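You operate a simulated robot arm through the tools that you are given. There is no shell and no other tool.

The job below is to be done with a simulated robot arm. You get a single attempt, and the scene is never put back.

JOB
Load the sample roll that the job card names, join it and wind on the card's length.
Fine: counter within 1 cm; brake back on.
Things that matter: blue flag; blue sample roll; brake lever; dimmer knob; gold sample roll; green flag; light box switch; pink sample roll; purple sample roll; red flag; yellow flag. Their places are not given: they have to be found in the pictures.

The check looks at the end state, three seconds after you hand in, the way a careful person would. Anything else that was tipped, shoved, dropped, spilled or broken makes it a failure.

ROBOT AND FRAMES
A 6-joint arm with a two-finger gripper, fixed in place. Base frame: the origin is on the floor under the middle of its stand, x ahead of it, y to its left, z up; the work surface is at about z = 880. Units: mm, degrees, N and s.
It reaches about 1417 mm from its shoulder. Its first joint turns from -166.0 to 166.0 degrees. Payload 3.43 kg.
The tool frame sits at the grasp point between the pads (the TCP): z along the fingers, y along the line on which they close. The tips reach 20 mm beyond it. The gripper opens to 190 mm; its body begins 248 mm behind the TCP.
Orientation is told as [roll, pitch, yaw] about the base's x, y, z axes, in that order, counted from this pose: with the fingers straight down and closing along the base's y, the tool's x points along the base's -x, its y along +y and its z along -z.

CONTROLS
- The arm moves only by the tool servo_tool. Its argument "increments" is a list of rows, each a list of 7 numbers: the shift along the base's x, y, z in mm, then the turn, a rotation vector about the base's x, y, z in degrees, then the finger opening in mm, from 0 to 190. In form: [[x, y, z, rx, ry, rz, claw], ...]. A call has 1 to 20 rows; each row is the pose to reach, as a shift and turn from the pose commanded when the call began. Rows are played at 5 a second. More than 50 mm and 8.6 degrees between two rows, or a gripper value outside its range, and nothing of the call is played. Where a pose cannot be reached the arm comes as near as it can. A force on the tool above 40 N (or 10 N above the force at the start of the call, whichever is more), or a blocked arm, ends the call early, and 0.2 s more pass. Each finger travels about 153 mm/s and halts on what it meets, pressing with about 24 N; the grip force reading is that of the motor and also rises with nothing between the fingers. The clock runs only during rows and for 0.2 s after the last one: add rows that repeat a pose to give the fingers time. It gives the time, the measured TCP pose, the force on the tool (base axes), the opening and the grip force at its end, in the units of the frame above (readings bear some noise), with the torque about the TCP (base axes, N m) and any sound that the robot's microphone picked up.
- Cameras (640 x 400 px; columns grow to the right, rows downward): "scene" is fixed at [49.9, -499.4, 1451.9]; the picture's right is [-0.20, -0.98, 0.00], its down [-0.61, 0.12, -0.78] and it looks along [0.77, -0.16, -0.62] (base axes); focal length 341 px, centre (320, 200). "wrist" rides on the gripper at [70, -8, -288] in the tool frame; the picture's right is [0.12, 0.99, 0.00], its down [-0.96, 0.12, -0.25] and it looks along [-0.24, 0.03, 0.97] (tool axes); focal length 261 px, centre (320, 200).
- snapshot(camera): a new picture of that camera. The clock stands still meanwhile.
- lift_body(by): moves the trunk up (or, below 0, down) by that many mm; the arm rides with it, the base frame stays. It gives what a move gives, with no picture.
- point_at(camera, pixels): for up to 12 pixels [column, row] of the newest picture of that camera ("zoom" is the newest enlarged one), the place [x, y, z] in the base frame of the surface seen there, good to about 2 mm. The clock stands still meanwhile.
- zoom(camera, box): a new picture of the part [left, top, right, bottom] of that camera's present view, enlarged. The clock stands still meanwhile.
- close_job(): hands the job in; it is judged then, once.

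Unless the task says otherwise, let go and move clear before handing in.

The tools are called after "Request:" as a command line: name --pt "numbers of a row" for each row, then --argument value for the rest, lists and objects as JSON in quotes. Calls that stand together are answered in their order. servo_tool: Moves the arm, as the interface text tells. Its arguments: {"type":"object","properties":{"increments":{"type":"array","items":{"type":"array","items":{"type":"number"}}}},"required":["increments"]} The other tools are called the same way: lift_body (by) moves the trunk up or down; snapshot (camera) takes a picture; point_at (camera, pixels) gives the place of the surface under pixels of a picture; zoom (camera, box) takes an enlarged picture of a part of a camera's view; close_job () hands the job in.

At the start:

```text
t: 0.0
tool_pos: [617.6, -436.6, 1188.7]
orientation: [0.0, 0.0, 0.0]
contact_force: [0.3, 0.6, -0.2]
torque: [0.0, 0.02, -0.03]
finger_gap: 190.0
grip_force: 0.0
trunk travel left (down, up): [-300.0, 140.0]
```

scene: 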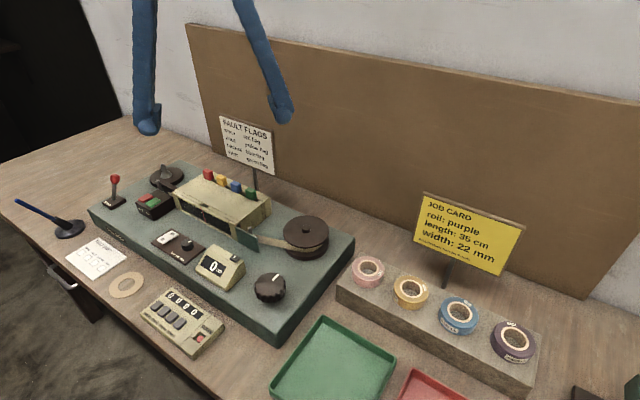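
wrist: 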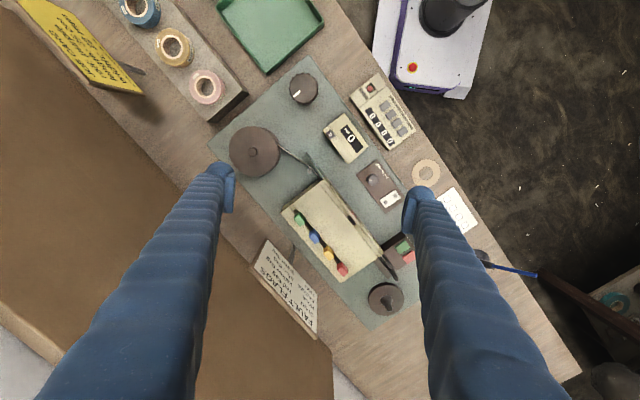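

The scene shows a yellow job card (465,235): roll purple, length 35 cm, width 22 mm; a winding machine with flags, knobs, a counter, and four rolls on a rack. I'll zoom in on the texts and the machine first.

Request:
zoom --camera "scene" --box '[400, 180, 540, 280]'

Request:
zoom --camera "scene" --box '[210, 105, 290, 180]'

Request:
zoom --camera "scene" --box '[80, 150, 360, 350]'

Request:
zoom --camera "scene" --box '[50, 220, 250, 360]'

```text
4.00 times, centred on (470, 230) of scene
```

zoom: 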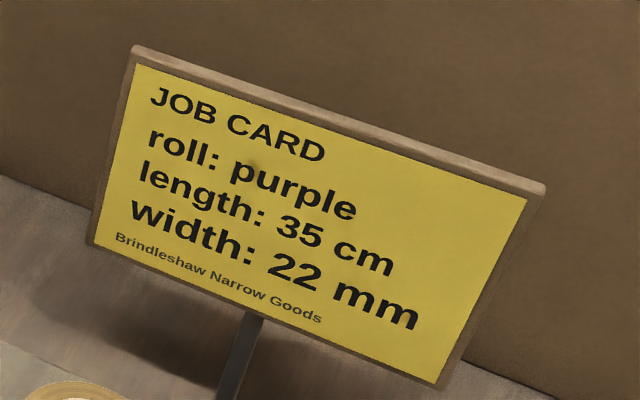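

```text
5.33 times, centred on (250, 142) of scene
```

zoom: 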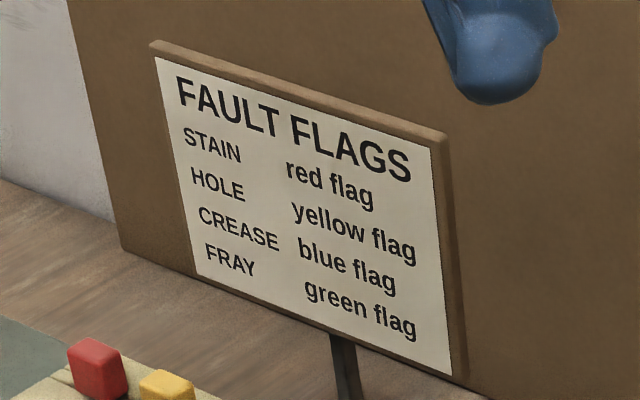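

```text
2.00 times, centred on (220, 250) of scene
```

zoom: 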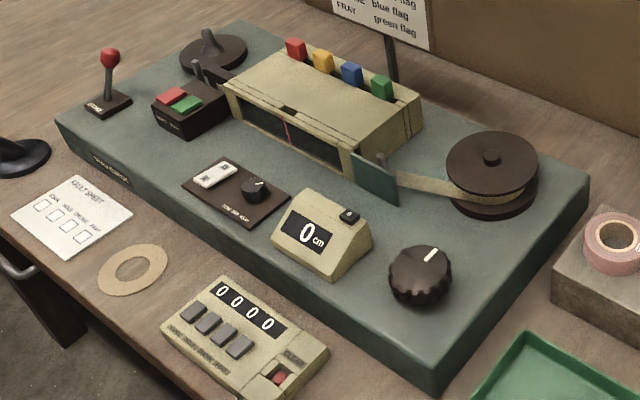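

```text
2.86 times, centred on (150, 290) of scene
```

zoom: 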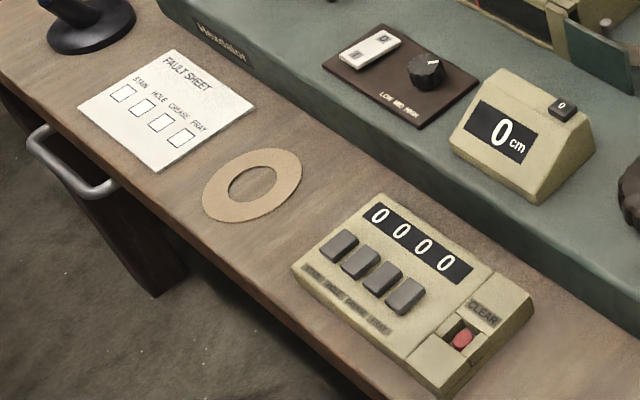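

The machine has a red-knobbed lever at (115,180), red/green buttons, light box with flags, dimmer knob, counter "0 cm", big knob, and two spindles. I'll zoom closer into each part to read labels.

Request:
zoom --camera "scene" --box '[90, 150, 210, 225]'

Request:
zoom --camera "scene" --box '[220, 200, 350, 310]'

Request:
zoom --camera "scene" --box '[140, 220, 240, 280]'

Request:
zoom --camera "scene" --box '[330, 240, 550, 390]'

Request:
zoom --camera "scene" --box '[165, 160, 285, 235]'

Request:
zoom --camera "wrist" --box '[210, 60, 450, 320]'

```text
5.33 times, centred on (150, 188) of scene
```

zoom: 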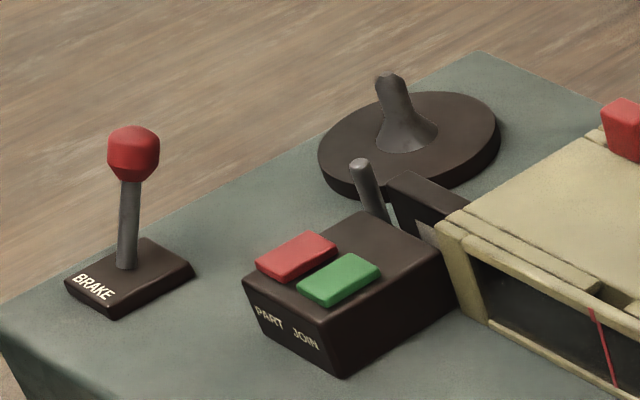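

```text
3.64 times, centred on (285, 255) of scene
```

zoom: 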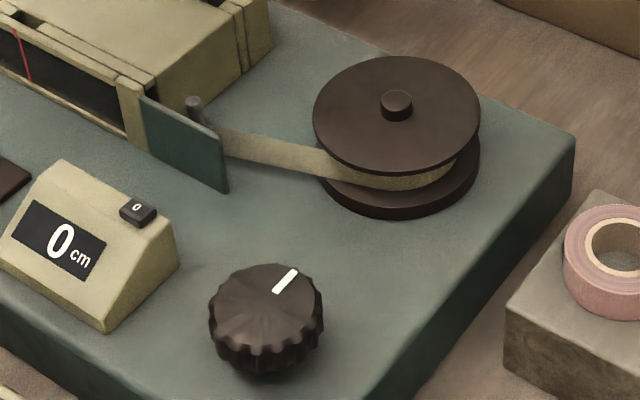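

```text
6.40 times, centred on (190, 250) of scene
```

zoom: 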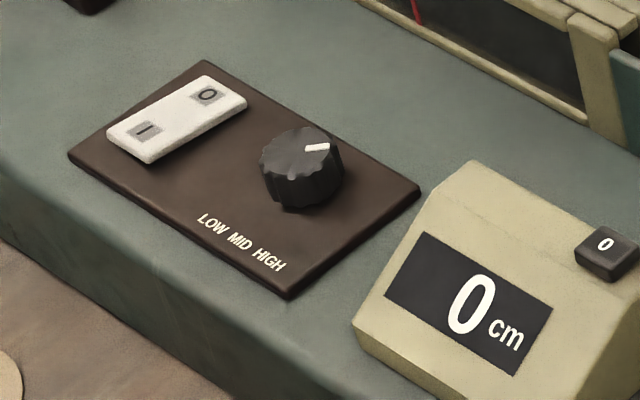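

```text
2.67 times, centred on (440, 315) of scene
```

zoom: 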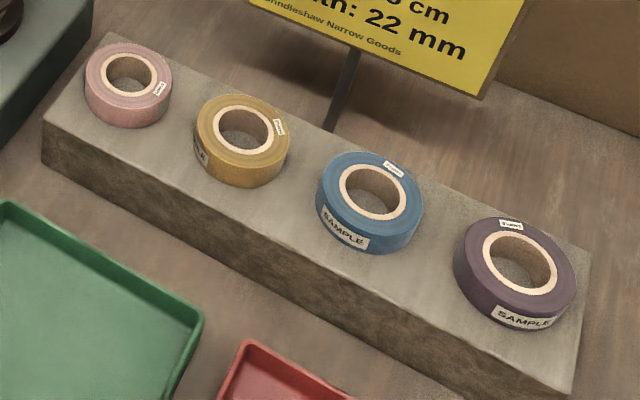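

```text
5.33 times, centred on (225, 198) of scene
```

zoom: 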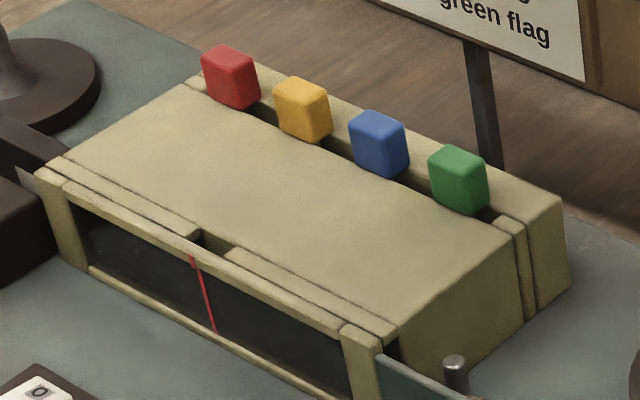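

```text
1.54 times, centred on (330, 190) of wrist
```

zoom: 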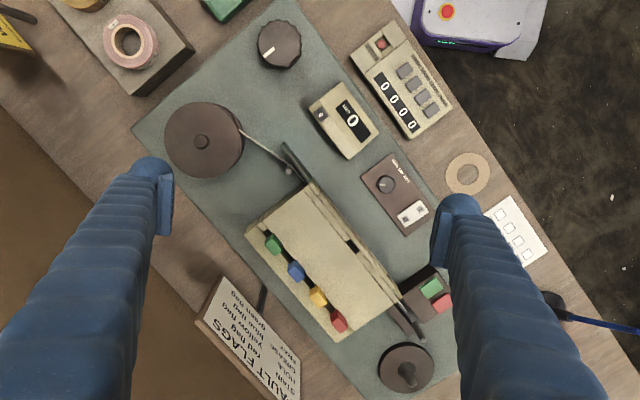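

Layout is clear: empty spindle at far left (165,178), PART (red)/JOIN (green) keys, BRAKE lever, crank-type knob (270,288), counter. I'll measure places of the key parts.

Request:
zoom --camera "scene" --box '[470, 300, 560, 390]'

Request:
point_at --camera "scene" --pixels '[[115, 177], [114, 188], [113, 200], [150, 199], [156, 203], [163, 166], [165, 176], [179, 176], [270, 280], [271, 275], [305, 225], [190, 243]]'

Request:
point_at --camera "scene" --pixels '[[513, 340], [492, 341], [532, 346], [517, 322], [508, 359], [500, 375], [530, 380], [497, 316], [250, 257], [218, 265], [100, 215], [330, 310]]'

```text
4.44 times, centred on (515, 345) of scene
```

zoom: 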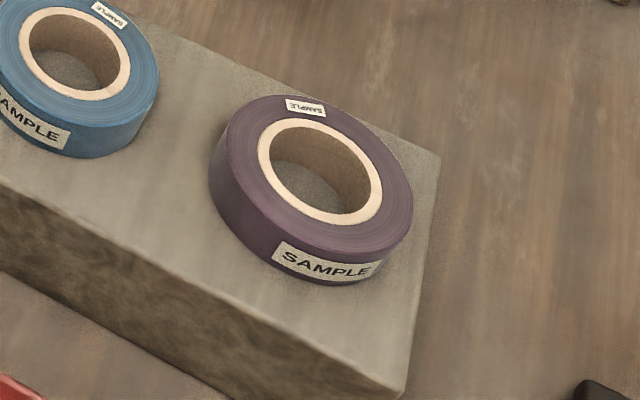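

```text
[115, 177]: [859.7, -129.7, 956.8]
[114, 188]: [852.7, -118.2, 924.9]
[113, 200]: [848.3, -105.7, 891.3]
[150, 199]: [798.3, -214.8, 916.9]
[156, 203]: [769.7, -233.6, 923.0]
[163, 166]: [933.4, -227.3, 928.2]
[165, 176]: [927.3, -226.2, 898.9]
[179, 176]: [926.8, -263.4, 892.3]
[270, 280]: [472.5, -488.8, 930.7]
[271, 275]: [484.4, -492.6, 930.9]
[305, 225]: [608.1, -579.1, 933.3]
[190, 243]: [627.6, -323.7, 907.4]
```

```text
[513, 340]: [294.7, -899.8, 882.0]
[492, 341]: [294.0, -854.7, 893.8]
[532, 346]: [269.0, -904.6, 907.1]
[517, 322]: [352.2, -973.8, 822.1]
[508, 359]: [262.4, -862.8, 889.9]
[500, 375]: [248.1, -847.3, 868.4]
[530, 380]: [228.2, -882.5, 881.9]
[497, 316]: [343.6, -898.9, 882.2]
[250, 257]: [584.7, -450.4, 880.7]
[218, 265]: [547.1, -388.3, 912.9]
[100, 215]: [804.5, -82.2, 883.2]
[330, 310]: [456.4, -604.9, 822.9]
```

Table is at about z=822, rack top at 882, machine deck at 880. I'll measure the purple roll precisely from the zoomed picture.

Request:
point_at --camera "zoom" --pixels '[[220, 150], [262, 105], [340, 110], [400, 180], [405, 225], [340, 246], [262, 210], [275, 155], [378, 190], [320, 128], [330, 218], [310, 175]]'

Request:
point_at --camera "zoom" --pixels '[[320, 278], [220, 200], [240, 240], [290, 264], [350, 270], [265, 170], [370, 170], [290, 135], [350, 220], [385, 200]]'

Request:
snapshot --camera "wrist"

```text
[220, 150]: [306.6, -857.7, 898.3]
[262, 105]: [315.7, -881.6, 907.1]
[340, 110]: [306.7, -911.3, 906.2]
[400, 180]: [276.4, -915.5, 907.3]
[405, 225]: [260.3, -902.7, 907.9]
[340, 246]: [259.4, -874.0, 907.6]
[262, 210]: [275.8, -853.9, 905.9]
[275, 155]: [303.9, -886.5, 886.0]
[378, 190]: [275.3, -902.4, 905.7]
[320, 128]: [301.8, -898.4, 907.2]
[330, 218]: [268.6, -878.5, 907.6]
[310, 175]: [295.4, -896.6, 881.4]
```

```text
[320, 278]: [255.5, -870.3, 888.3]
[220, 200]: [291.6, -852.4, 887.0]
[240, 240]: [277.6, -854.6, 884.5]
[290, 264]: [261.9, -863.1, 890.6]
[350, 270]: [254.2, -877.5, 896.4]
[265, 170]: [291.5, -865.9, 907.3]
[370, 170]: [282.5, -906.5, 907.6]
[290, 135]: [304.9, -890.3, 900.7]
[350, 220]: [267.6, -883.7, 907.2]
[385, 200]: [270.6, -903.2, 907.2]
```

```text
taken
```

wrist: 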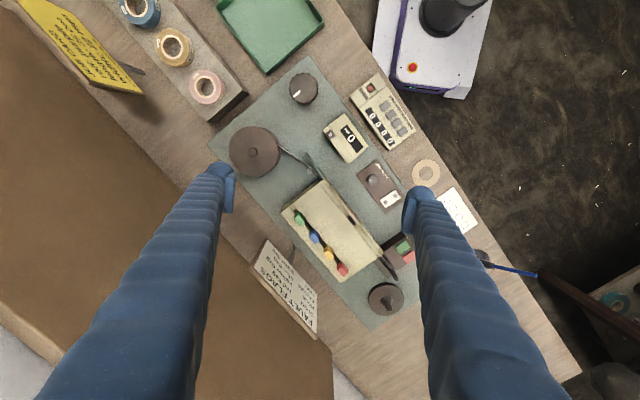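

Purple roll: centre about (287,-885), outer radius ~33, z 882–907. Now I'll measure the card, neighbouring rolls, rack edges and the fault sign to plan clearance.

Request:
point_at --camera "scene" --pixels '[[424, 193], [522, 225], [500, 274], [413, 246], [446, 275], [355, 272], [398, 291], [446, 315], [530, 360], [338, 290], [515, 392], [420, 330]]'

Request:
point_at --camera "scene" --pixels '[[220, 117], [271, 134], [273, 174], [224, 158], [255, 180], [209, 174], [222, 180], [235, 187], [249, 193], [230, 200], [262, 210], [180, 200]]'

Request:
zoom --camera "wrist" --box '[340, 230, 440, 330]'

Request:
zoom --camera "scene" --box '[140, 150, 200, 190]'

```text
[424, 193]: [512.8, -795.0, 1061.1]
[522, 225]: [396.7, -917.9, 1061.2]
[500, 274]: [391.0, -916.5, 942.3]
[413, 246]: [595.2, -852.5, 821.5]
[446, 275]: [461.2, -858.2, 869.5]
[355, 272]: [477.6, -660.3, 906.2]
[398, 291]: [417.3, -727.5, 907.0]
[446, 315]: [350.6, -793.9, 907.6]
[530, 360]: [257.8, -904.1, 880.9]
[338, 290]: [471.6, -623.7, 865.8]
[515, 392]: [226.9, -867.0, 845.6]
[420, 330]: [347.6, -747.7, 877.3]
```

```text
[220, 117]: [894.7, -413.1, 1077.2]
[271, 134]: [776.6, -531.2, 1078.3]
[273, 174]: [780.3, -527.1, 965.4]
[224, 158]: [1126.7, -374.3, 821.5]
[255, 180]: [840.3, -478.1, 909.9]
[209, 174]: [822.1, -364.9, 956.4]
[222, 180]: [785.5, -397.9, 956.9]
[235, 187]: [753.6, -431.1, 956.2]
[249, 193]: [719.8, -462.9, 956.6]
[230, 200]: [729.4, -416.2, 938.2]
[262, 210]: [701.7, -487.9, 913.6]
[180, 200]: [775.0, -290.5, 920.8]
```

```text
4.00 times, centred on (390, 280) of wrist
```

zoom: 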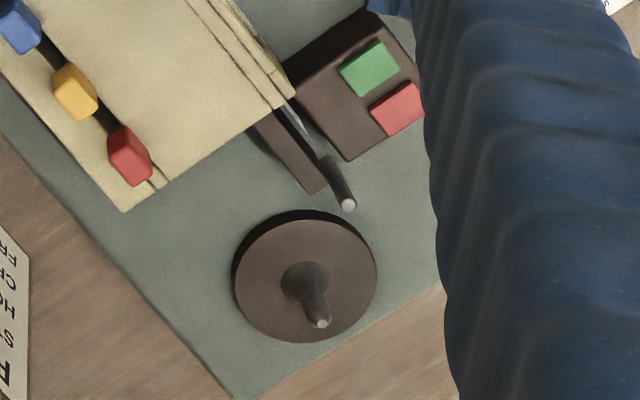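

```text
10.00 times, centred on (170, 170) of scene
```

zoom: 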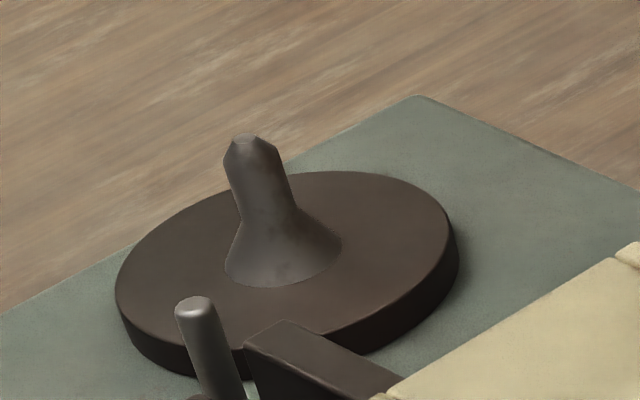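

Spindle visible with disk, cone and peg; a metal guide pin and dark bracket stand near it. I'll measure spindle geometry in this zoom.

Request:
point_at --camera "zoom" --pixels '[[248, 145], [262, 195], [280, 270], [230, 270], [338, 245], [130, 260], [200, 190], [330, 175], [440, 215], [440, 280], [300, 330], [150, 310]]'

Request:
point_at --camera "zoom" --pixels '[[195, 303], [210, 340], [225, 385], [290, 325], [300, 360], [380, 375], [420, 100], [370, 200], [420, 300], [360, 330], [250, 320], [140, 330]]'

```text
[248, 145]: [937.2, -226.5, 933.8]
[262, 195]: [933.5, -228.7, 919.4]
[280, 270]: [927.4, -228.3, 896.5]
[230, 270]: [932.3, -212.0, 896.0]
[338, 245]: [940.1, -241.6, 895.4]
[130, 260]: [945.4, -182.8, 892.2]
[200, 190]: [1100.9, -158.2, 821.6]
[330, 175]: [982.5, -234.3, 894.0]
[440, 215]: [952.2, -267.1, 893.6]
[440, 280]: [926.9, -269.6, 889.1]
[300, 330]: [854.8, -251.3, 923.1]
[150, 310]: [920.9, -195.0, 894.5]
```

```text
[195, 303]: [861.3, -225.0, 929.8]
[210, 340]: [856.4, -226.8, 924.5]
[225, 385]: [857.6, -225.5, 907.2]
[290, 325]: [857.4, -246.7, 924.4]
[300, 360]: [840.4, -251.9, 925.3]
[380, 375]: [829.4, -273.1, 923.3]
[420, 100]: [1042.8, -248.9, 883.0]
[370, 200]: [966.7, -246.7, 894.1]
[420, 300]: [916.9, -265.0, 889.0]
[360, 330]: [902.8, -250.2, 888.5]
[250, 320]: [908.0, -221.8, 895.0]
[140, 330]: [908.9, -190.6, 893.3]
```

Spindle axis is near (938,-227), disk top z≈894, peg tip z≈934, with the guide pin 75 mm away on its -x side. The rack axis runs ~46°, so I'll move above the purple roll with yaw 46.4° and fingers at 110 mm, staying high above the card.

Request:
servo_tool --pt "-25.4 -34.5 0 0 0 3.57 180" --pt "-50.9 -69 0 0 0 7.14 170" --pt "-76.3 -103.5 0 0 0 10.7 160" --pt "-101.7 -138 0 0 0 14.3 150" --pt "-127.2 -172.5 0 0 0 17.8 140" --pt "-152.6 -207 0 0 0 21.4 130" --pt "-178 -241.4 0 0 0 25 120" --pt "-203.4 -275.9 0 0 0 28.6 110" --pt "-228.9 -310.4 0 0 0 32.1 110" --pt "-254.3 -344.9 0 0 0 35.7 110" --pt "-279.7 -379.4 0 0 0 39.3 110" --pt "-305.2 -413.9 0 0 0 42.8 110" --pt "-330.6 -448.4 0 0 0 46.4 110" --pt "-330.6 -448.4 0 0 0 46.4 110" --pt "-330.6 -448.4 0 0 0 46.4 110"

Request:
snapshot --camera "wrist"

Request:
snapshot --camera "scene"

```text
t: 3.2
tool_pos: [285.9, -885.0, 1190.3]
orientation: [0.1, 0.0, 46.4]
contact_force: [0.0, 0.1, 0.3]
torque: [-0.09, -0.02, 0.01]
finger_gap: 110.0
grip_force: 0.1
trunk travel left (down, up): [-300.0, 140.0]
```

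```text
taken
```

wrist: 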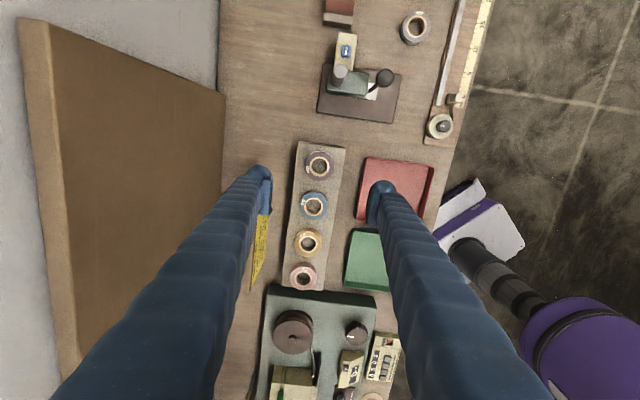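

```text
taken
```

scene: 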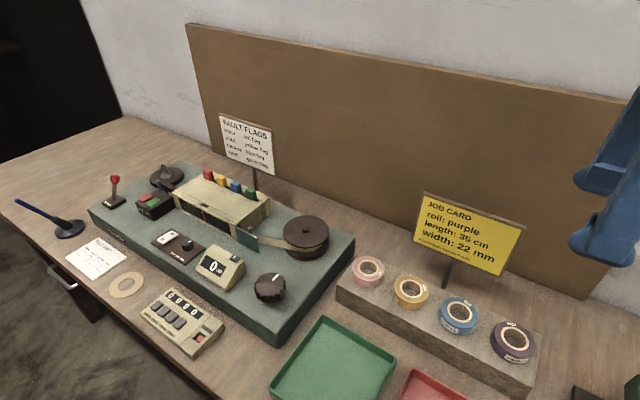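

The arm is above the roll; wrist shows the purple roll at (319,165) between the fingertips. I'll zoom to fix its centre precisely from above.

Request:
zoom --camera "wrist" --box '[280, 135, 360, 215]'

```text
5.00 times, centred on (320, 175) of wrist
```

zoom: 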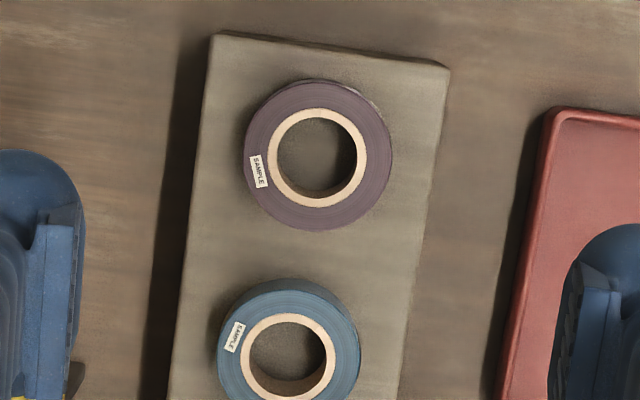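

Request:
point_at --camera "zoom" --pixels '[[250, 155], [318, 86], [387, 160], [318, 226], [270, 157], [365, 157], [318, 110], [318, 206], [275, 110], [365, 205], [270, 200], [365, 110]]'

Request:
point_at --camera "zoom" --pixels '[[60, 250], [590, 300], [40, 200], [610, 260], [288, 360], [225, 345], [288, 284], [350, 350], [450, 100], [205, 60]]'

```text
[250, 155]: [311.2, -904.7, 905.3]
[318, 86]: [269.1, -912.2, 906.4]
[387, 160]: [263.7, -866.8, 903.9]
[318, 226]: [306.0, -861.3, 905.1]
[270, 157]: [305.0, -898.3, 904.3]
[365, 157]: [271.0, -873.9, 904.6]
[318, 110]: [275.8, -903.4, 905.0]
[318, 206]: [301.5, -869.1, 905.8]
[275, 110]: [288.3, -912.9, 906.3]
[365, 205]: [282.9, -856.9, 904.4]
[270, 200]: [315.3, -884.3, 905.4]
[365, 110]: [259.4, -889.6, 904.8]
```

```text
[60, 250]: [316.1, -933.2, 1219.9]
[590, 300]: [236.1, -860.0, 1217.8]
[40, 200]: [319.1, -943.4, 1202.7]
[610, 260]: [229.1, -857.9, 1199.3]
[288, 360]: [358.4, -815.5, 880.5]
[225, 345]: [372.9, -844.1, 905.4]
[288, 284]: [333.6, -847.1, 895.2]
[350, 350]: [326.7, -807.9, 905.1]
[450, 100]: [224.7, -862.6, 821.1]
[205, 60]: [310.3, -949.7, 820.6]
```

Roll centre from above is (287.5,-886.2), matching. I'll descend around it with the TCP at about z=907 (tips ~5 mm above the rack), still open.

Request:
servo_tool --pt "0.5 -1.2 -40 0 0 0 110" --pt "0.5 -1.2 -80 0 0 0 110" --pt "0.5 -1.2 -120 0 0 0 110" --pt "0.5 -1.2 -160 0 0 0 110" --pt "0.5 -1.2 -200 0 0 0 110" --pt "0.5 -1.2 -230 0 0 0 110" --pt "0.5 -1.2 -250 0 0 0 110" --pt "0.5 -1.2 -250 0 0 0 110"

Request:
snapshot --camera "wrist"

Request:
snapshot --camera "scene"

```text
t: 5.0
tool_pos: [286.7, -885.8, 939.6]
orientation: [0.1, 0.0, 46.4]
contact_force: [-0.3, 1.2, 0.5]
torque: [-0.03, 0.01, 0.0]
finger_gap: 110.1
grip_force: 0.0
trunk travel left (down, up): [-300.0, 140.0]
```

```text
taken
```

wrist: 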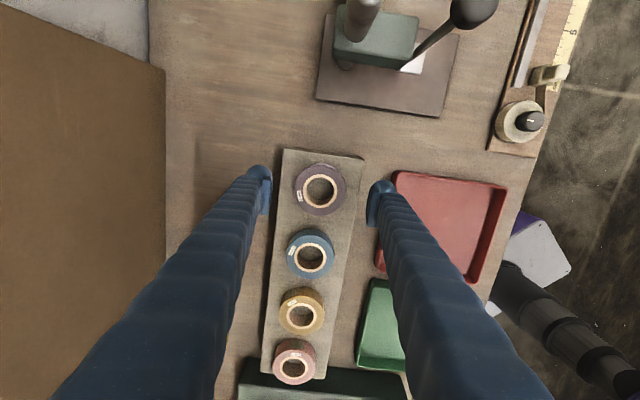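

```text
taken
```

scene: 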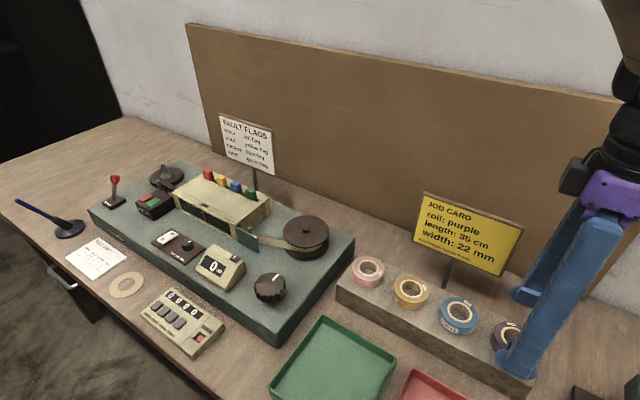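

Fingers straddle the purple roll cleanly at z≈940. I'll go down to z≈907 and close gently on it.

Request:
servo_tool --pt "0 0 -12 0 0 0 110" --pt "0 0 -24 0 0 0 100" --pt "0 0 -33 0 0 0 90" --pt "0 0 -33 0 0 0 80" --pt "0 0 -33 0 0 0 70" --pt "0 0 -33 0 0 0 62" --pt "0 0 -33 0 0 0 56" --pt "0 0 -33 0 0 0 56" --pt "0 0 -33 0 0 0 56"

Request:
snapshot --camera "wrist"

Request:
zoom --camera "scene" --box '[430, 250, 590, 390]'

```text
t: 7.0
tool_pos: [287.8, -887.4, 906.2]
orientation: [-0.1, 0.0, 46.4]
contact_force: [-0.3, 0.4, 0.1]
torque: [0.0, 0.02, -0.02]
finger_gap: 64.3
grip_force: 24.2
trunk travel left (down, up): [-300.0, 140.0]
```

```text
taken
```

wrist: 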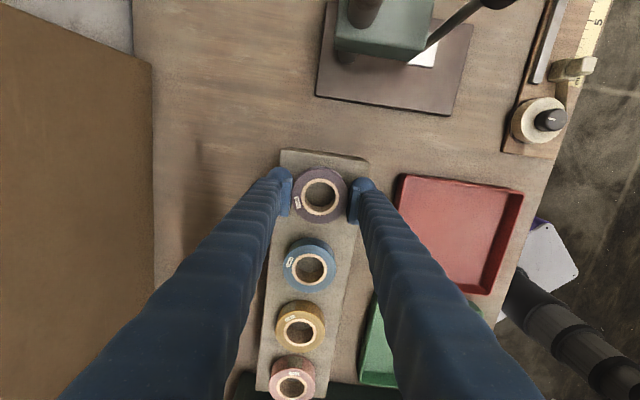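

```text
2.86 times, centred on (510, 320) of scene
```

zoom: 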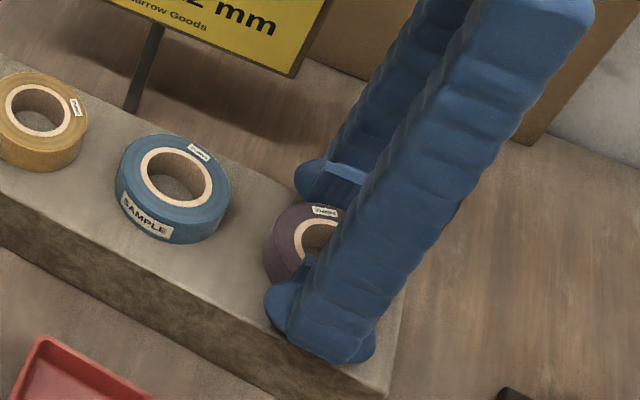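

Gripped at 64.3 mm with steady 24 N. I'll lift straight up, then check the roll hangs true.

Request:
servo_tool --pt "0 0 10 0 0 0 56" --pt "0 0 30 0 0 0 56" --pt "0 0 65 0 0 0 56" --pt "0 0 105 0 0 0 56" --pt "0 0 145 0 0 0 56" --pt "0 0 185 0 0 0 56" --pt "0 0 225 0 0 0 56" --pt "0 0 260 0 0 0 56" --pt "0 0 280 0 0 0 56" --pt "0 0 280 0 0 0 56"

Request:
snapshot --camera "wrist"

Request:
zoom --camera "wrist" --box '[280, 135, 360, 215]'

```text
t: 9.2
tool_pos: [286.7, -887.2, 1185.8]
orientation: [0.0, 0.1, 46.5]
contact_force: [0.0, -1.4, 0.6]
torque: [0.03, 0.0, -0.01]
finger_gap: 56.3
grip_force: 0.0
trunk travel left (down, up): [-300.0, 140.0]
```

```text
taken
```

wrist: 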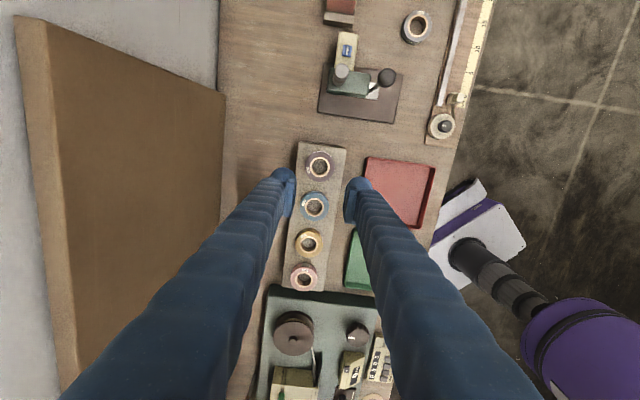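

```text
5.00 times, centred on (320, 175) of wrist
```

zoom: 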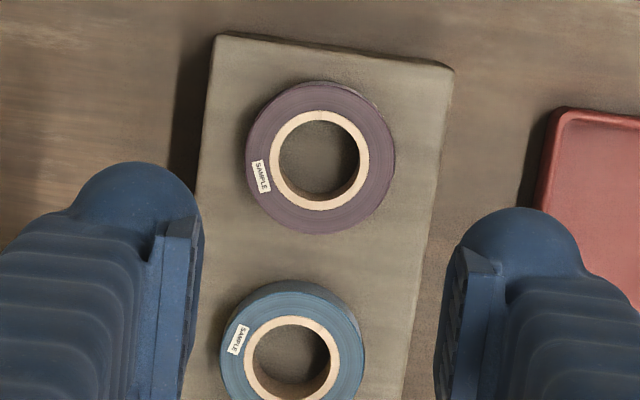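

The gap fell to 56.3 and the wrist picture shows the purple roll still on the rack (319,165), so the fingers slid off it. I'll look at the fingertip geometry before trying again.

Request:
snapshot --camera "scene"

Request:
zoom --camera "scene" --box '[550, 60, 640, 280]'

Request:
zoom --camera "scene" --box '[480, 300, 550, 380]'

```text
taken
```

scene: 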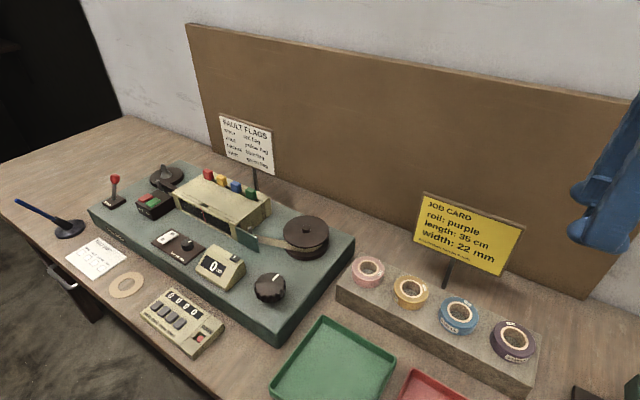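

```text
1.82 times, centred on (595, 170) of scene
```

zoom: 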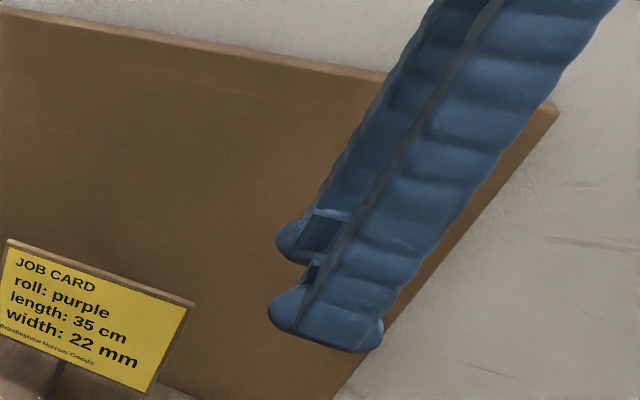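

```text
5.00 times, centred on (515, 340) of scene
```

zoom: 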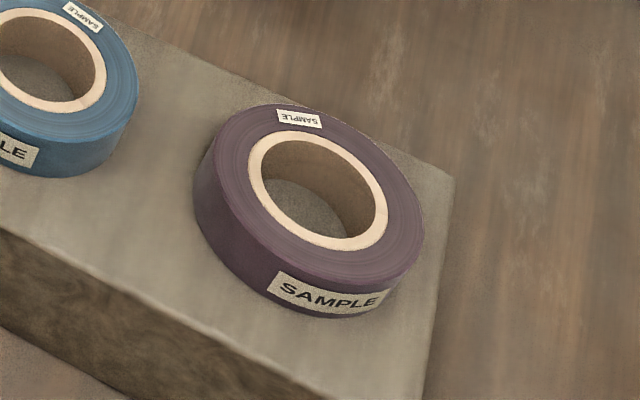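

The fingers have rounded tips, so the previous hold was probably too high on the roll. I'll descend again with open fingers, stop ~20 mm above, and re-measure before gripping lower.

Request:
servo_tool --pt "0 0 -40 0 0 0 100" --pt "0 0 -80 0 0 0 110" --pt "0 0 -120 0 0 0 110" --pt "0 0 -160 0 0 0 110" --pt "0 0 -200 0 0 0 110" --pt "0 0 -230 0 0 0 110" --pt "0 0 -250 0 0 0 110" --pt "0 0 -250 0 0 0 110"

Request:
zoom --camera "wrist" --box '[260, 130, 380, 250]'

```text
t: 11.0
tool_pos: [287.7, -887.9, 936.3]
orientation: [-0.1, -0.1, 46.4]
contact_force: [-0.2, -0.5, 0.7]
torque: [0.01, 0.02, -0.01]
finger_gap: 110.0
grip_force: 0.0
trunk travel left (down, up): [-300.0, 140.0]
```

```text
3.33 times, centred on (320, 190) of wrist
```

zoom: 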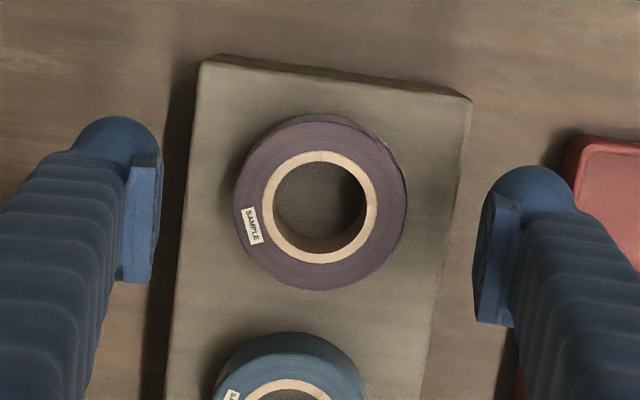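

Now the pads are visible as plates on the inner faces. I'll measure pad extents and the roll centre.

Request:
point_at --camera "zoom" --pixels '[[157, 160], [150, 200], [150, 280], [143, 160], [130, 280], [492, 200], [480, 315], [505, 210], [510, 325], [110, 125], [530, 175], [550, 170]]'

Request:
point_at --camera "zoom" --pixels '[[240, 200], [320, 122], [400, 200], [320, 284], [268, 210], [372, 205], [320, 156], [320, 260], [262, 145], [380, 262], [262, 262], [380, 145]]'

```text
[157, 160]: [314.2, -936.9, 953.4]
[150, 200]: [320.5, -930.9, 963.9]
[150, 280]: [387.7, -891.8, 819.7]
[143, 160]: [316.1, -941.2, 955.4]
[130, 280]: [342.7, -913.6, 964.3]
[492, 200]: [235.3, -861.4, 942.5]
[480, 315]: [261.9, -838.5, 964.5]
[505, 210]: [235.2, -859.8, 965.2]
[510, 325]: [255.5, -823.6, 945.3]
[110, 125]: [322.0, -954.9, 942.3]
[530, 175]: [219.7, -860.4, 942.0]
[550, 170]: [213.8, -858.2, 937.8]
```

```text
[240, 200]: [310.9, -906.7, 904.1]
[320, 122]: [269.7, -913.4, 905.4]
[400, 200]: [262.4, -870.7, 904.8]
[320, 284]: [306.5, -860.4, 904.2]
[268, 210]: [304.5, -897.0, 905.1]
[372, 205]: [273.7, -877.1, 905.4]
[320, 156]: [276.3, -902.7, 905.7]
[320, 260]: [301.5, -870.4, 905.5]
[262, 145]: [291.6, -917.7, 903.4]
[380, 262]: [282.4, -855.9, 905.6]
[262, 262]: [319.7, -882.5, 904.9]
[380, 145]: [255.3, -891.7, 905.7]
```

Pads span 38 mm wide with tops 28 mm above the TCP, so only their lower portion met the roll. I'll go lower (TCP ~902.5, tips just above the rack), then close further and check with a tiny lift.

Request:
servo_tool --pt "0 -0.8 -12 0 0 0 110" --pt "0 -0.8 -24 0 0 0 100" --pt "0 -0.8 -29 0 0 0 90" --pt "0 -0.8 -31 0 0 0 80" --pt "0 -0.8 -32 0 0 0 75" --pt "0 -0.8 -33 0 0 0 75" --pt "0 -0.8 -33 0 0 0 75"

Request:
zoom --camera "wrist" --box '[260, 130, 380, 250]'

Request:
zoom --camera "scene" --box '[470, 290, 570, 390]'

```text
t: 12.6
tool_pos: [287.1, -887.3, 904.2]
orientation: [0.1, 0.0, 46.4]
contact_force: [0.6, 0.8, -0.4]
torque: [-0.02, 0.01, 0.03]
finger_gap: 75.2
grip_force: 0.0
trunk travel left (down, up): [-300.0, 140.0]
```

```text
3.33 times, centred on (320, 190) of wrist
```

zoom: 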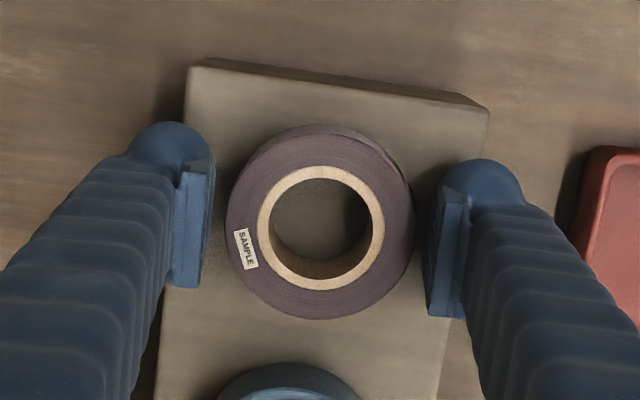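

```text
4.00 times, centred on (520, 340) of scene
```

zoom: 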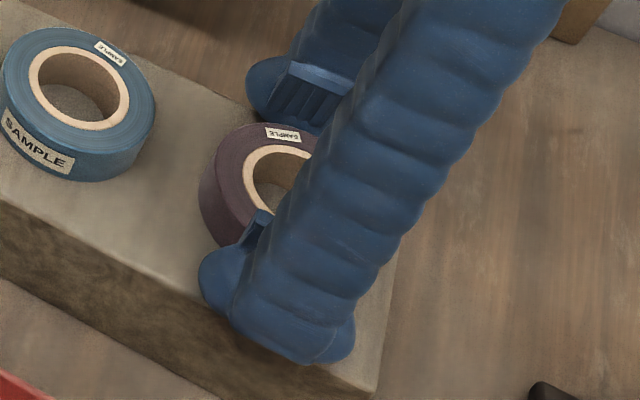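

No contact force at z≈903, and the roll sits centred between the pads. I'll close with a firmer target and lift only 4 mm to test.

Request:
servo_tool --pt "0 0 -1 0 0 0 65" --pt "0 0 -1 0 0 0 50" --pt "0 0 -1 0 0 0 30" --pt "0 0 -1 0 0 0 30" --pt "0 0 -1 0 0 0 30" --pt "0 0 -1 0 0 0 30" --pt "0 0 0 0 0 0 30" --pt "0 0 1 0 0 0 30" --pt "0 0 2 0 0 0 30" --pt "0 0 3 0 0 0 30" --pt "0 0 3 0 0 0 30"

Request:
zoom --camera "wrist" --box '[260, 130, 380, 250]'

Request:
zoom --camera "scene" --box '[470, 290, 570, 390]'

```text
t: 15.0
tool_pos: [288.9, -887.3, 906.8]
orientation: [0.0, -0.1, 46.3]
contact_force: [0.1, 0.1, -0.5]
torque: [0.0, -0.02, 0.0]
finger_gap: 64.4
grip_force: 24.0
trunk travel left (down, up): [-300.0, 140.0]
```

```text
3.33 times, centred on (320, 190) of wrist
```

zoom: 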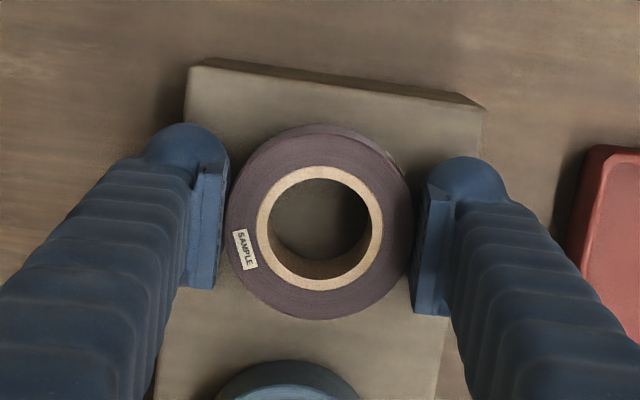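

```text
4.00 times, centred on (520, 340) of scene
```

zoom: 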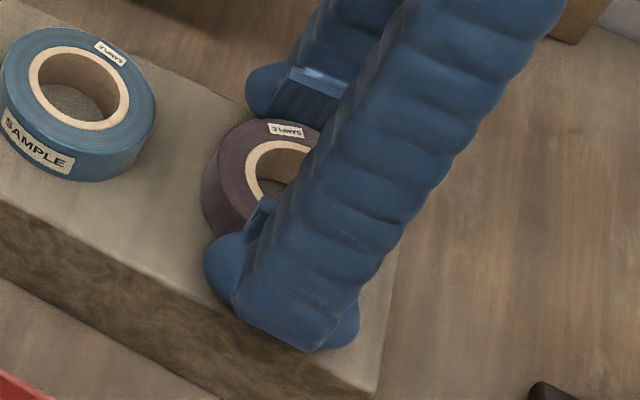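

Gap stays 64.4 after a 4 mm lift. I'll lift slowly 15 mm more and verify the roll's top height.

Request:
servo_tool --pt "0 0 2 0 0 0 30" --pt "0 0 4 0 0 0 30" --pt "0 0 6 0 0 0 30" --pt "0 0 9 0 0 0 30" --pt "0 0 12 0 0 0 30" --pt "0 0 15 0 0 0 30" --pt "0 0 15 0 0 0 30"

Request:
zoom --camera "scene" --box '[470, 290, 570, 390]'

Request:
zoom --camera "wrist" --box '[260, 130, 380, 250]'

Request:
point_at --camera "zoom" --pixels '[[320, 135], [320, 305], [260, 180], [385, 270], [320, 170], [320, 285], [265, 270], [385, 180]]'

```text
t: 16.6
tool_pos: [287.2, -887.6, 922.9]
orientation: [0.0, 0.0, 46.4]
contact_force: [0.2, -0.2, -0.2]
torque: [0.01, 0.03, -0.02]
finger_gap: 64.3
grip_force: 23.7
trunk travel left (down, up): [-300.0, 140.0]
```

```text
4.00 times, centred on (520, 340) of scene
```

zoom: 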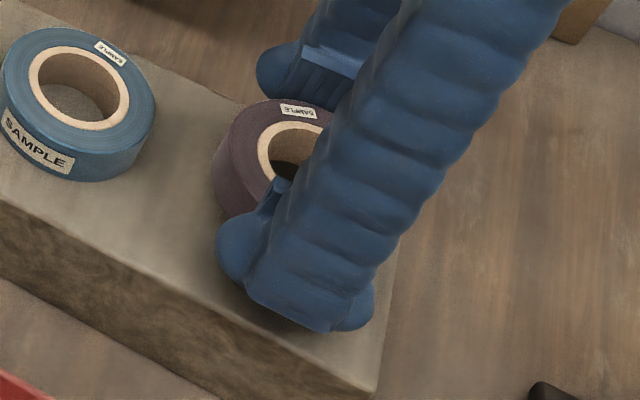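

```text
3.33 times, centred on (320, 190) of wrist
```

zoom: 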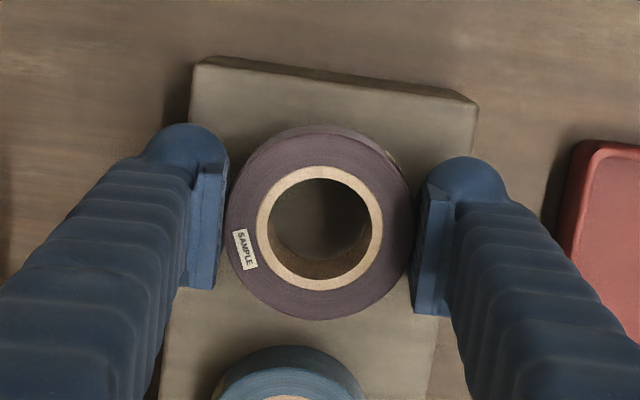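

```text
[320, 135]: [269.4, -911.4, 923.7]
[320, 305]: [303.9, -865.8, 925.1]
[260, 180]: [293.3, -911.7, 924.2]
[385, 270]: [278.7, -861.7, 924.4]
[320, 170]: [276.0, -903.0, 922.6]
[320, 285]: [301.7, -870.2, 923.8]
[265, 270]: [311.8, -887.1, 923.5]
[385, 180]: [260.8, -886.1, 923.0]
```

The roll lifted properly: its top is at z≈924 and centred at (287,-887) with the TCP. I'll raise it smoothly to about z=1125.

Request:
servo_tool --pt "0 0 5 0 0 0 30" --pt "0 0 13 0 0 0 30" --pt "0 0 25 0 0 0 30" --pt "0 0 40 0 0 0 30" --pt "0 0 57 0 0 0 30" --pt "0 0 75 0 0 0 30" --pt "0 0 93 0 0 0 30" --pt "0 0 111 0 0 0 30" --pt "0 0 129 0 0 0 30" --pt "0 0 147 0 0 0 30" --pt "0 0 165 0 0 0 30" --pt "0 0 180 0 0 0 30" --pt "0 0 192 0 0 0 30" --pt "0 0 200 0 0 0 30" --pt "0 0 204 0 0 0 30" --pt "0 0 204 0 0 0 30"

Request:
snapshot --camera "wrist"

```text
t: 20.0
tool_pos: [287.9, -887.6, 1125.0]
orientation: [0.0, 0.0, 46.4]
contact_force: [-0.4, 0.1, 0.1]
torque: [-0.01, 0.0, 0.0]
finger_gap: 64.2
grip_force: 23.7
trunk travel left (down, up): [-300.0, 140.0]
```

```text
taken
```

wrist: 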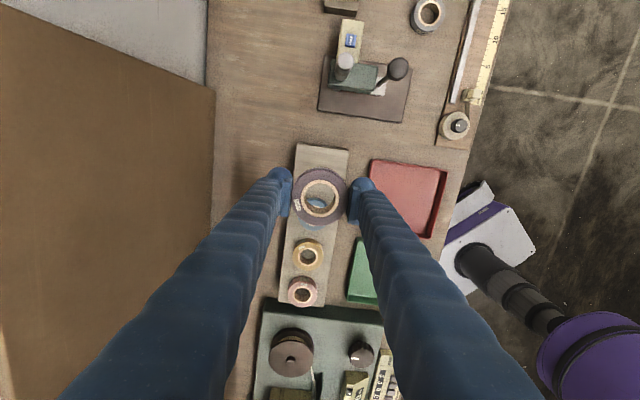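

Roll is held well (gap 64.2). I'll carry it at z≈1125 towards the spindle, turning to yaw 0 along the way, in two smooth halves.

Request:
servo_tool --pt "6.5 6.6 0 0 0 -0.46 30" --pt "19.5 19.8 0 0 0 -1.39 30" --pt "39 39.6 0 0 0 -2.78 30" --pt "58.5 59.4 0 0 0 -4.18 30" --pt "78.1 79.2 0 0 0 -5.57 30" --pt "100.8 102.3 0 0 0 -7.19 30" --pt "123.6 125.4 0 0 0 -8.82 30" --pt "146.4 148.5 0 0 0 -10.44 30" --pt "169.1 171.6 0 0 0 -12.06 30" --pt "191.9 194.7 0 0 0 -13.69 30" --pt "214.7 217.8 0 0 0 -15.31 30" --pt "237.4 240.9 0 0 0 -16.94 30" --pt "260.2 264 0 0 0 -18.56 30" --pt "283 287.1 0 0 0 -20.18 30" --pt "305.7 310.2 0 0 0 -21.81 30" --pt "325.3 330 0 0 0 -23.2 30" --pt "344.8 349.8 0 0 0 -24.59 30" --pt "357.8 363 0 0 0 -25.52 30" --pt "364.3 369.6 0 0 0 -25.98 30" --pt "364.3 369.6 0 0 0 -25.98 30"

Request:
snapshot --camera "scene"

```text
t: 24.2
tool_pos: [652.4, -518.0, 1126.4]
orientation: [-0.1, -0.1, 20.4]
contact_force: [-0.5, 0.4, -0.5]
torque: [0.0, 0.01, 0.02]
finger_gap: 64.1
grip_force: 23.5
trunk travel left (down, up): [-300.0, 140.0]
```

```text
taken
```

scene: 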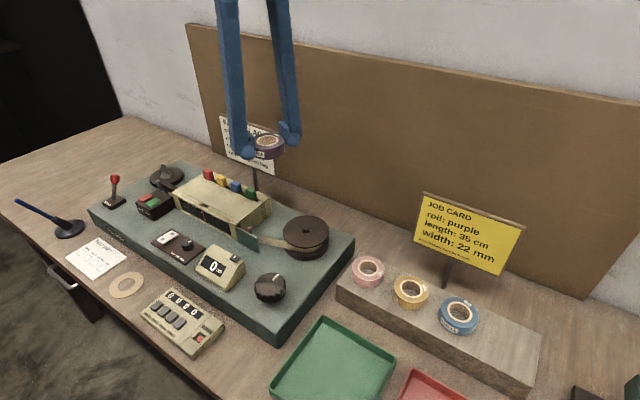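

Roll still held above the machine. Continuing the second half to above the spindle.

Request:
servo_tool --pt "5.7 5.8 0 0 0 -0.41 30" --pt "17.2 17.4 0 0 0 -1.23 30" --pt "34.3 34.8 0 0 0 -2.45 30" --pt "54.4 55.2 0 0 0 -3.88 30" --pt "74.4 75.5 0 0 0 -5.31 30" --pt "94.4 95.8 0 0 0 -6.74 30" --pt "114.5 116.2 0 0 0 -8.17 30" --pt "134.5 136.5 0 0 0 -9.6 30" --pt "154.5 156.8 0 0 0 -11.03 30" --pt "174.6 177.1 0 0 0 -12.46 30" --pt "194.6 197.5 0 0 0 -13.89 30" --pt "214.7 217.8 0 0 0 -15.32 30" --pt "234.7 238.1 0 0 0 -16.74 30" --pt "254.7 258.5 0 0 0 -18.17 30" --pt "269 273 0 0 0 -19.19 30" --pt "280.5 284.6 0 0 0 -20.01 30" --pt "286.2 290.4 0 0 0 -20.42 30" --pt "286.2 290.4 0 0 0 -20.42 30"

Request:
snapshot --camera "scene"

Request:
snapshot --camera "wrist"

Request:
zoom --camera "wrist" --box '[260, 130, 380, 250]'

```text
t: 28.0
tool_pos: [938.4, -227.6, 1125.3]
orientation: [0.0, 0.1, 0.0]
contact_force: [-0.5, -0.4, -0.8]
torque: [0.01, -0.01, -0.02]
finger_gap: 64.3
grip_force: 24.1
trunk travel left (down, up): [-300.0, 140.0]
```

```text
taken
```

scene: 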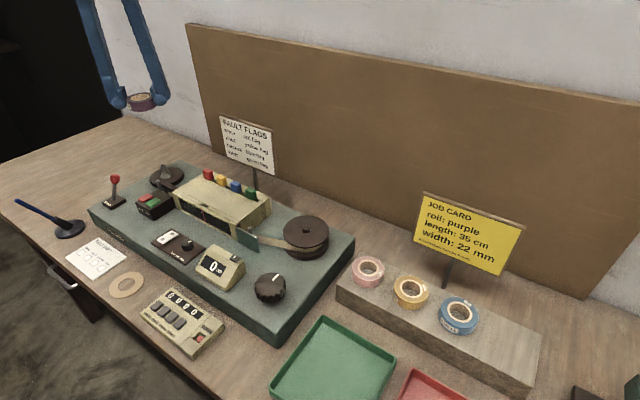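

```text
taken
```

wrist: 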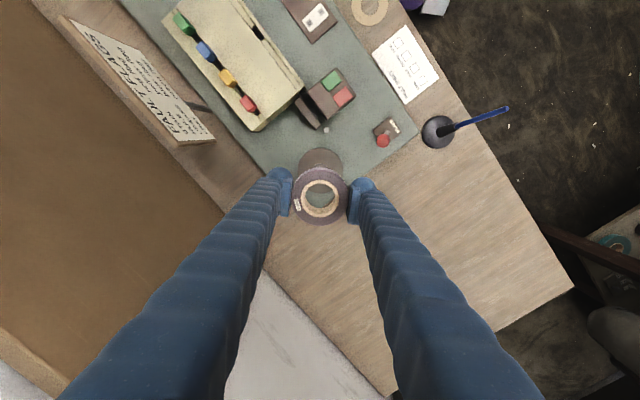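

```text
3.33 times, centred on (320, 190) of wrist
```

zoom: 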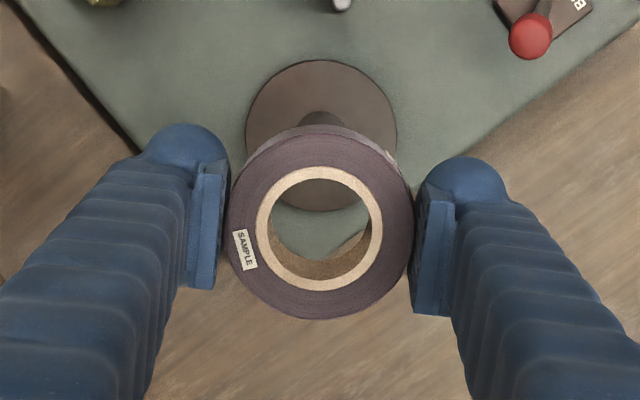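

The spindle disk is visible behind the roll at zoom (320,130). I'll measure its rim to fit the spindle axis exactly.

Request:
point_at --camera "zoom" --pixels '[[250, 130], [320, 63], [393, 128], [268, 88], [376, 90], [290, 70], [352, 70], [258, 105], [387, 108], [252, 122], [391, 118], [320, 118]]'

Request:
point_at --camera "zoom" --pixels '[[320, 135], [320, 305], [260, 180], [385, 270], [320, 170], [320, 285], [265, 270], [385, 180], [262, 225], [378, 225], [235, 225], [405, 225]]'

```text
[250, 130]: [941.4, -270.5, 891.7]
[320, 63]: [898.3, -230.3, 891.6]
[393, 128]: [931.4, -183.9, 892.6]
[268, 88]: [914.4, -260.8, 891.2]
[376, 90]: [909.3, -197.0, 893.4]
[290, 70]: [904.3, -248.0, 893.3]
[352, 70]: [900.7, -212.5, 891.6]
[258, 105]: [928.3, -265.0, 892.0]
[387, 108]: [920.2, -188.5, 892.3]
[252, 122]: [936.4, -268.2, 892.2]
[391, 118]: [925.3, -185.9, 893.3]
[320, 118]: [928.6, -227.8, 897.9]
```

```text
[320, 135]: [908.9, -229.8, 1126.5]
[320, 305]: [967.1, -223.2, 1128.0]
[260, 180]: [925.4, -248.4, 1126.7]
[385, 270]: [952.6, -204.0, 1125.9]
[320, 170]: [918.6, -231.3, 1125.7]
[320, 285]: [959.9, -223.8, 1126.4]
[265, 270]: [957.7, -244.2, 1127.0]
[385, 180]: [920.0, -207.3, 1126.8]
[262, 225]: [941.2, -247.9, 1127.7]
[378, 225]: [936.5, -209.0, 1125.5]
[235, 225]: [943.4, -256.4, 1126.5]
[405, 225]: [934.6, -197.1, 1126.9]
```

Disk fit gives the spindle axis at about (940.5,-226), radius 43; the roll sits at (938.8,-227.3), so I shift +1.7,+1.2. I'll lower to just above the peg tip and check alignment.

Request:
servo_tool --pt "0.8 0.6 -6 0 0 0 30" --pt "1.7 1.2 -18 0 0 0 30" --pt "1.7 1.2 -36 0 0 0 30" --pt "1.7 1.2 -56 0 0 0 30" --pt "1.7 1.2 -76 0 0 0 30" --pt "1.7 1.2 -96 0 0 0 30" --pt "1.7 1.2 -116 0 0 0 30" --pt "1.7 1.2 -134 0 0 0 30" --pt "1.7 1.2 -147 0 0 0 30" --pt "1.7 1.2 -155 0 0 0 30" --pt "1.7 1.2 -160 0 0 0 30" --pt "1.7 1.2 -160 0 0 0 30"

Request:
zoom --camera "wrist" --box '[260, 130, 380, 250]'

Request:
zoom --camera "scene" --box '[120, 120, 220, 200]'

```text
t: 30.6
tool_pos: [940.2, -226.0, 966.0]
orientation: [0.1, 0.2, -0.1]
contact_force: [-0.9, -0.3, -0.1]
torque: [0.01, -0.02, 0.01]
finger_gap: 64.1
grip_force: 23.9
trunk travel left (down, up): [-300.0, 140.0]
```

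```text
3.33 times, centred on (320, 190) of wrist
```

zoom: 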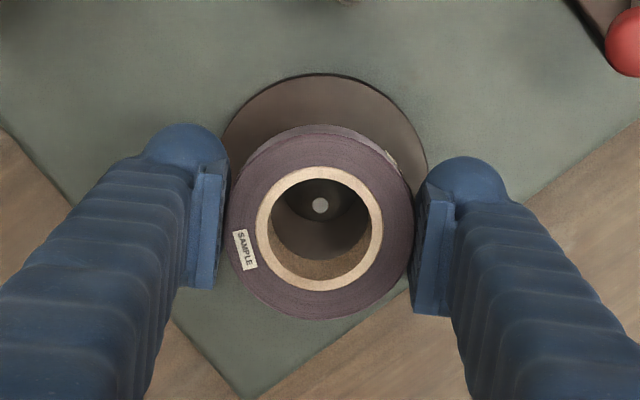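

```text
5.00 times, centred on (170, 160) of scene
```

zoom: 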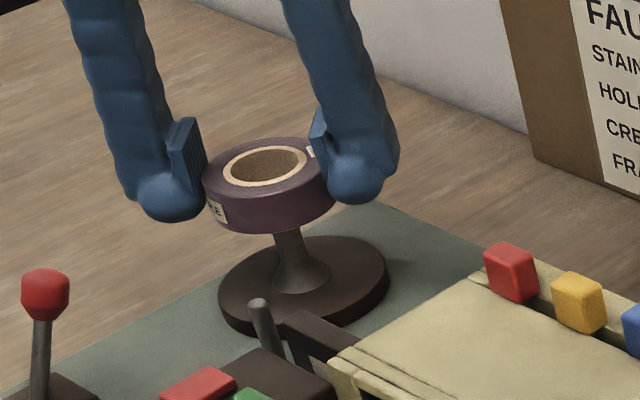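

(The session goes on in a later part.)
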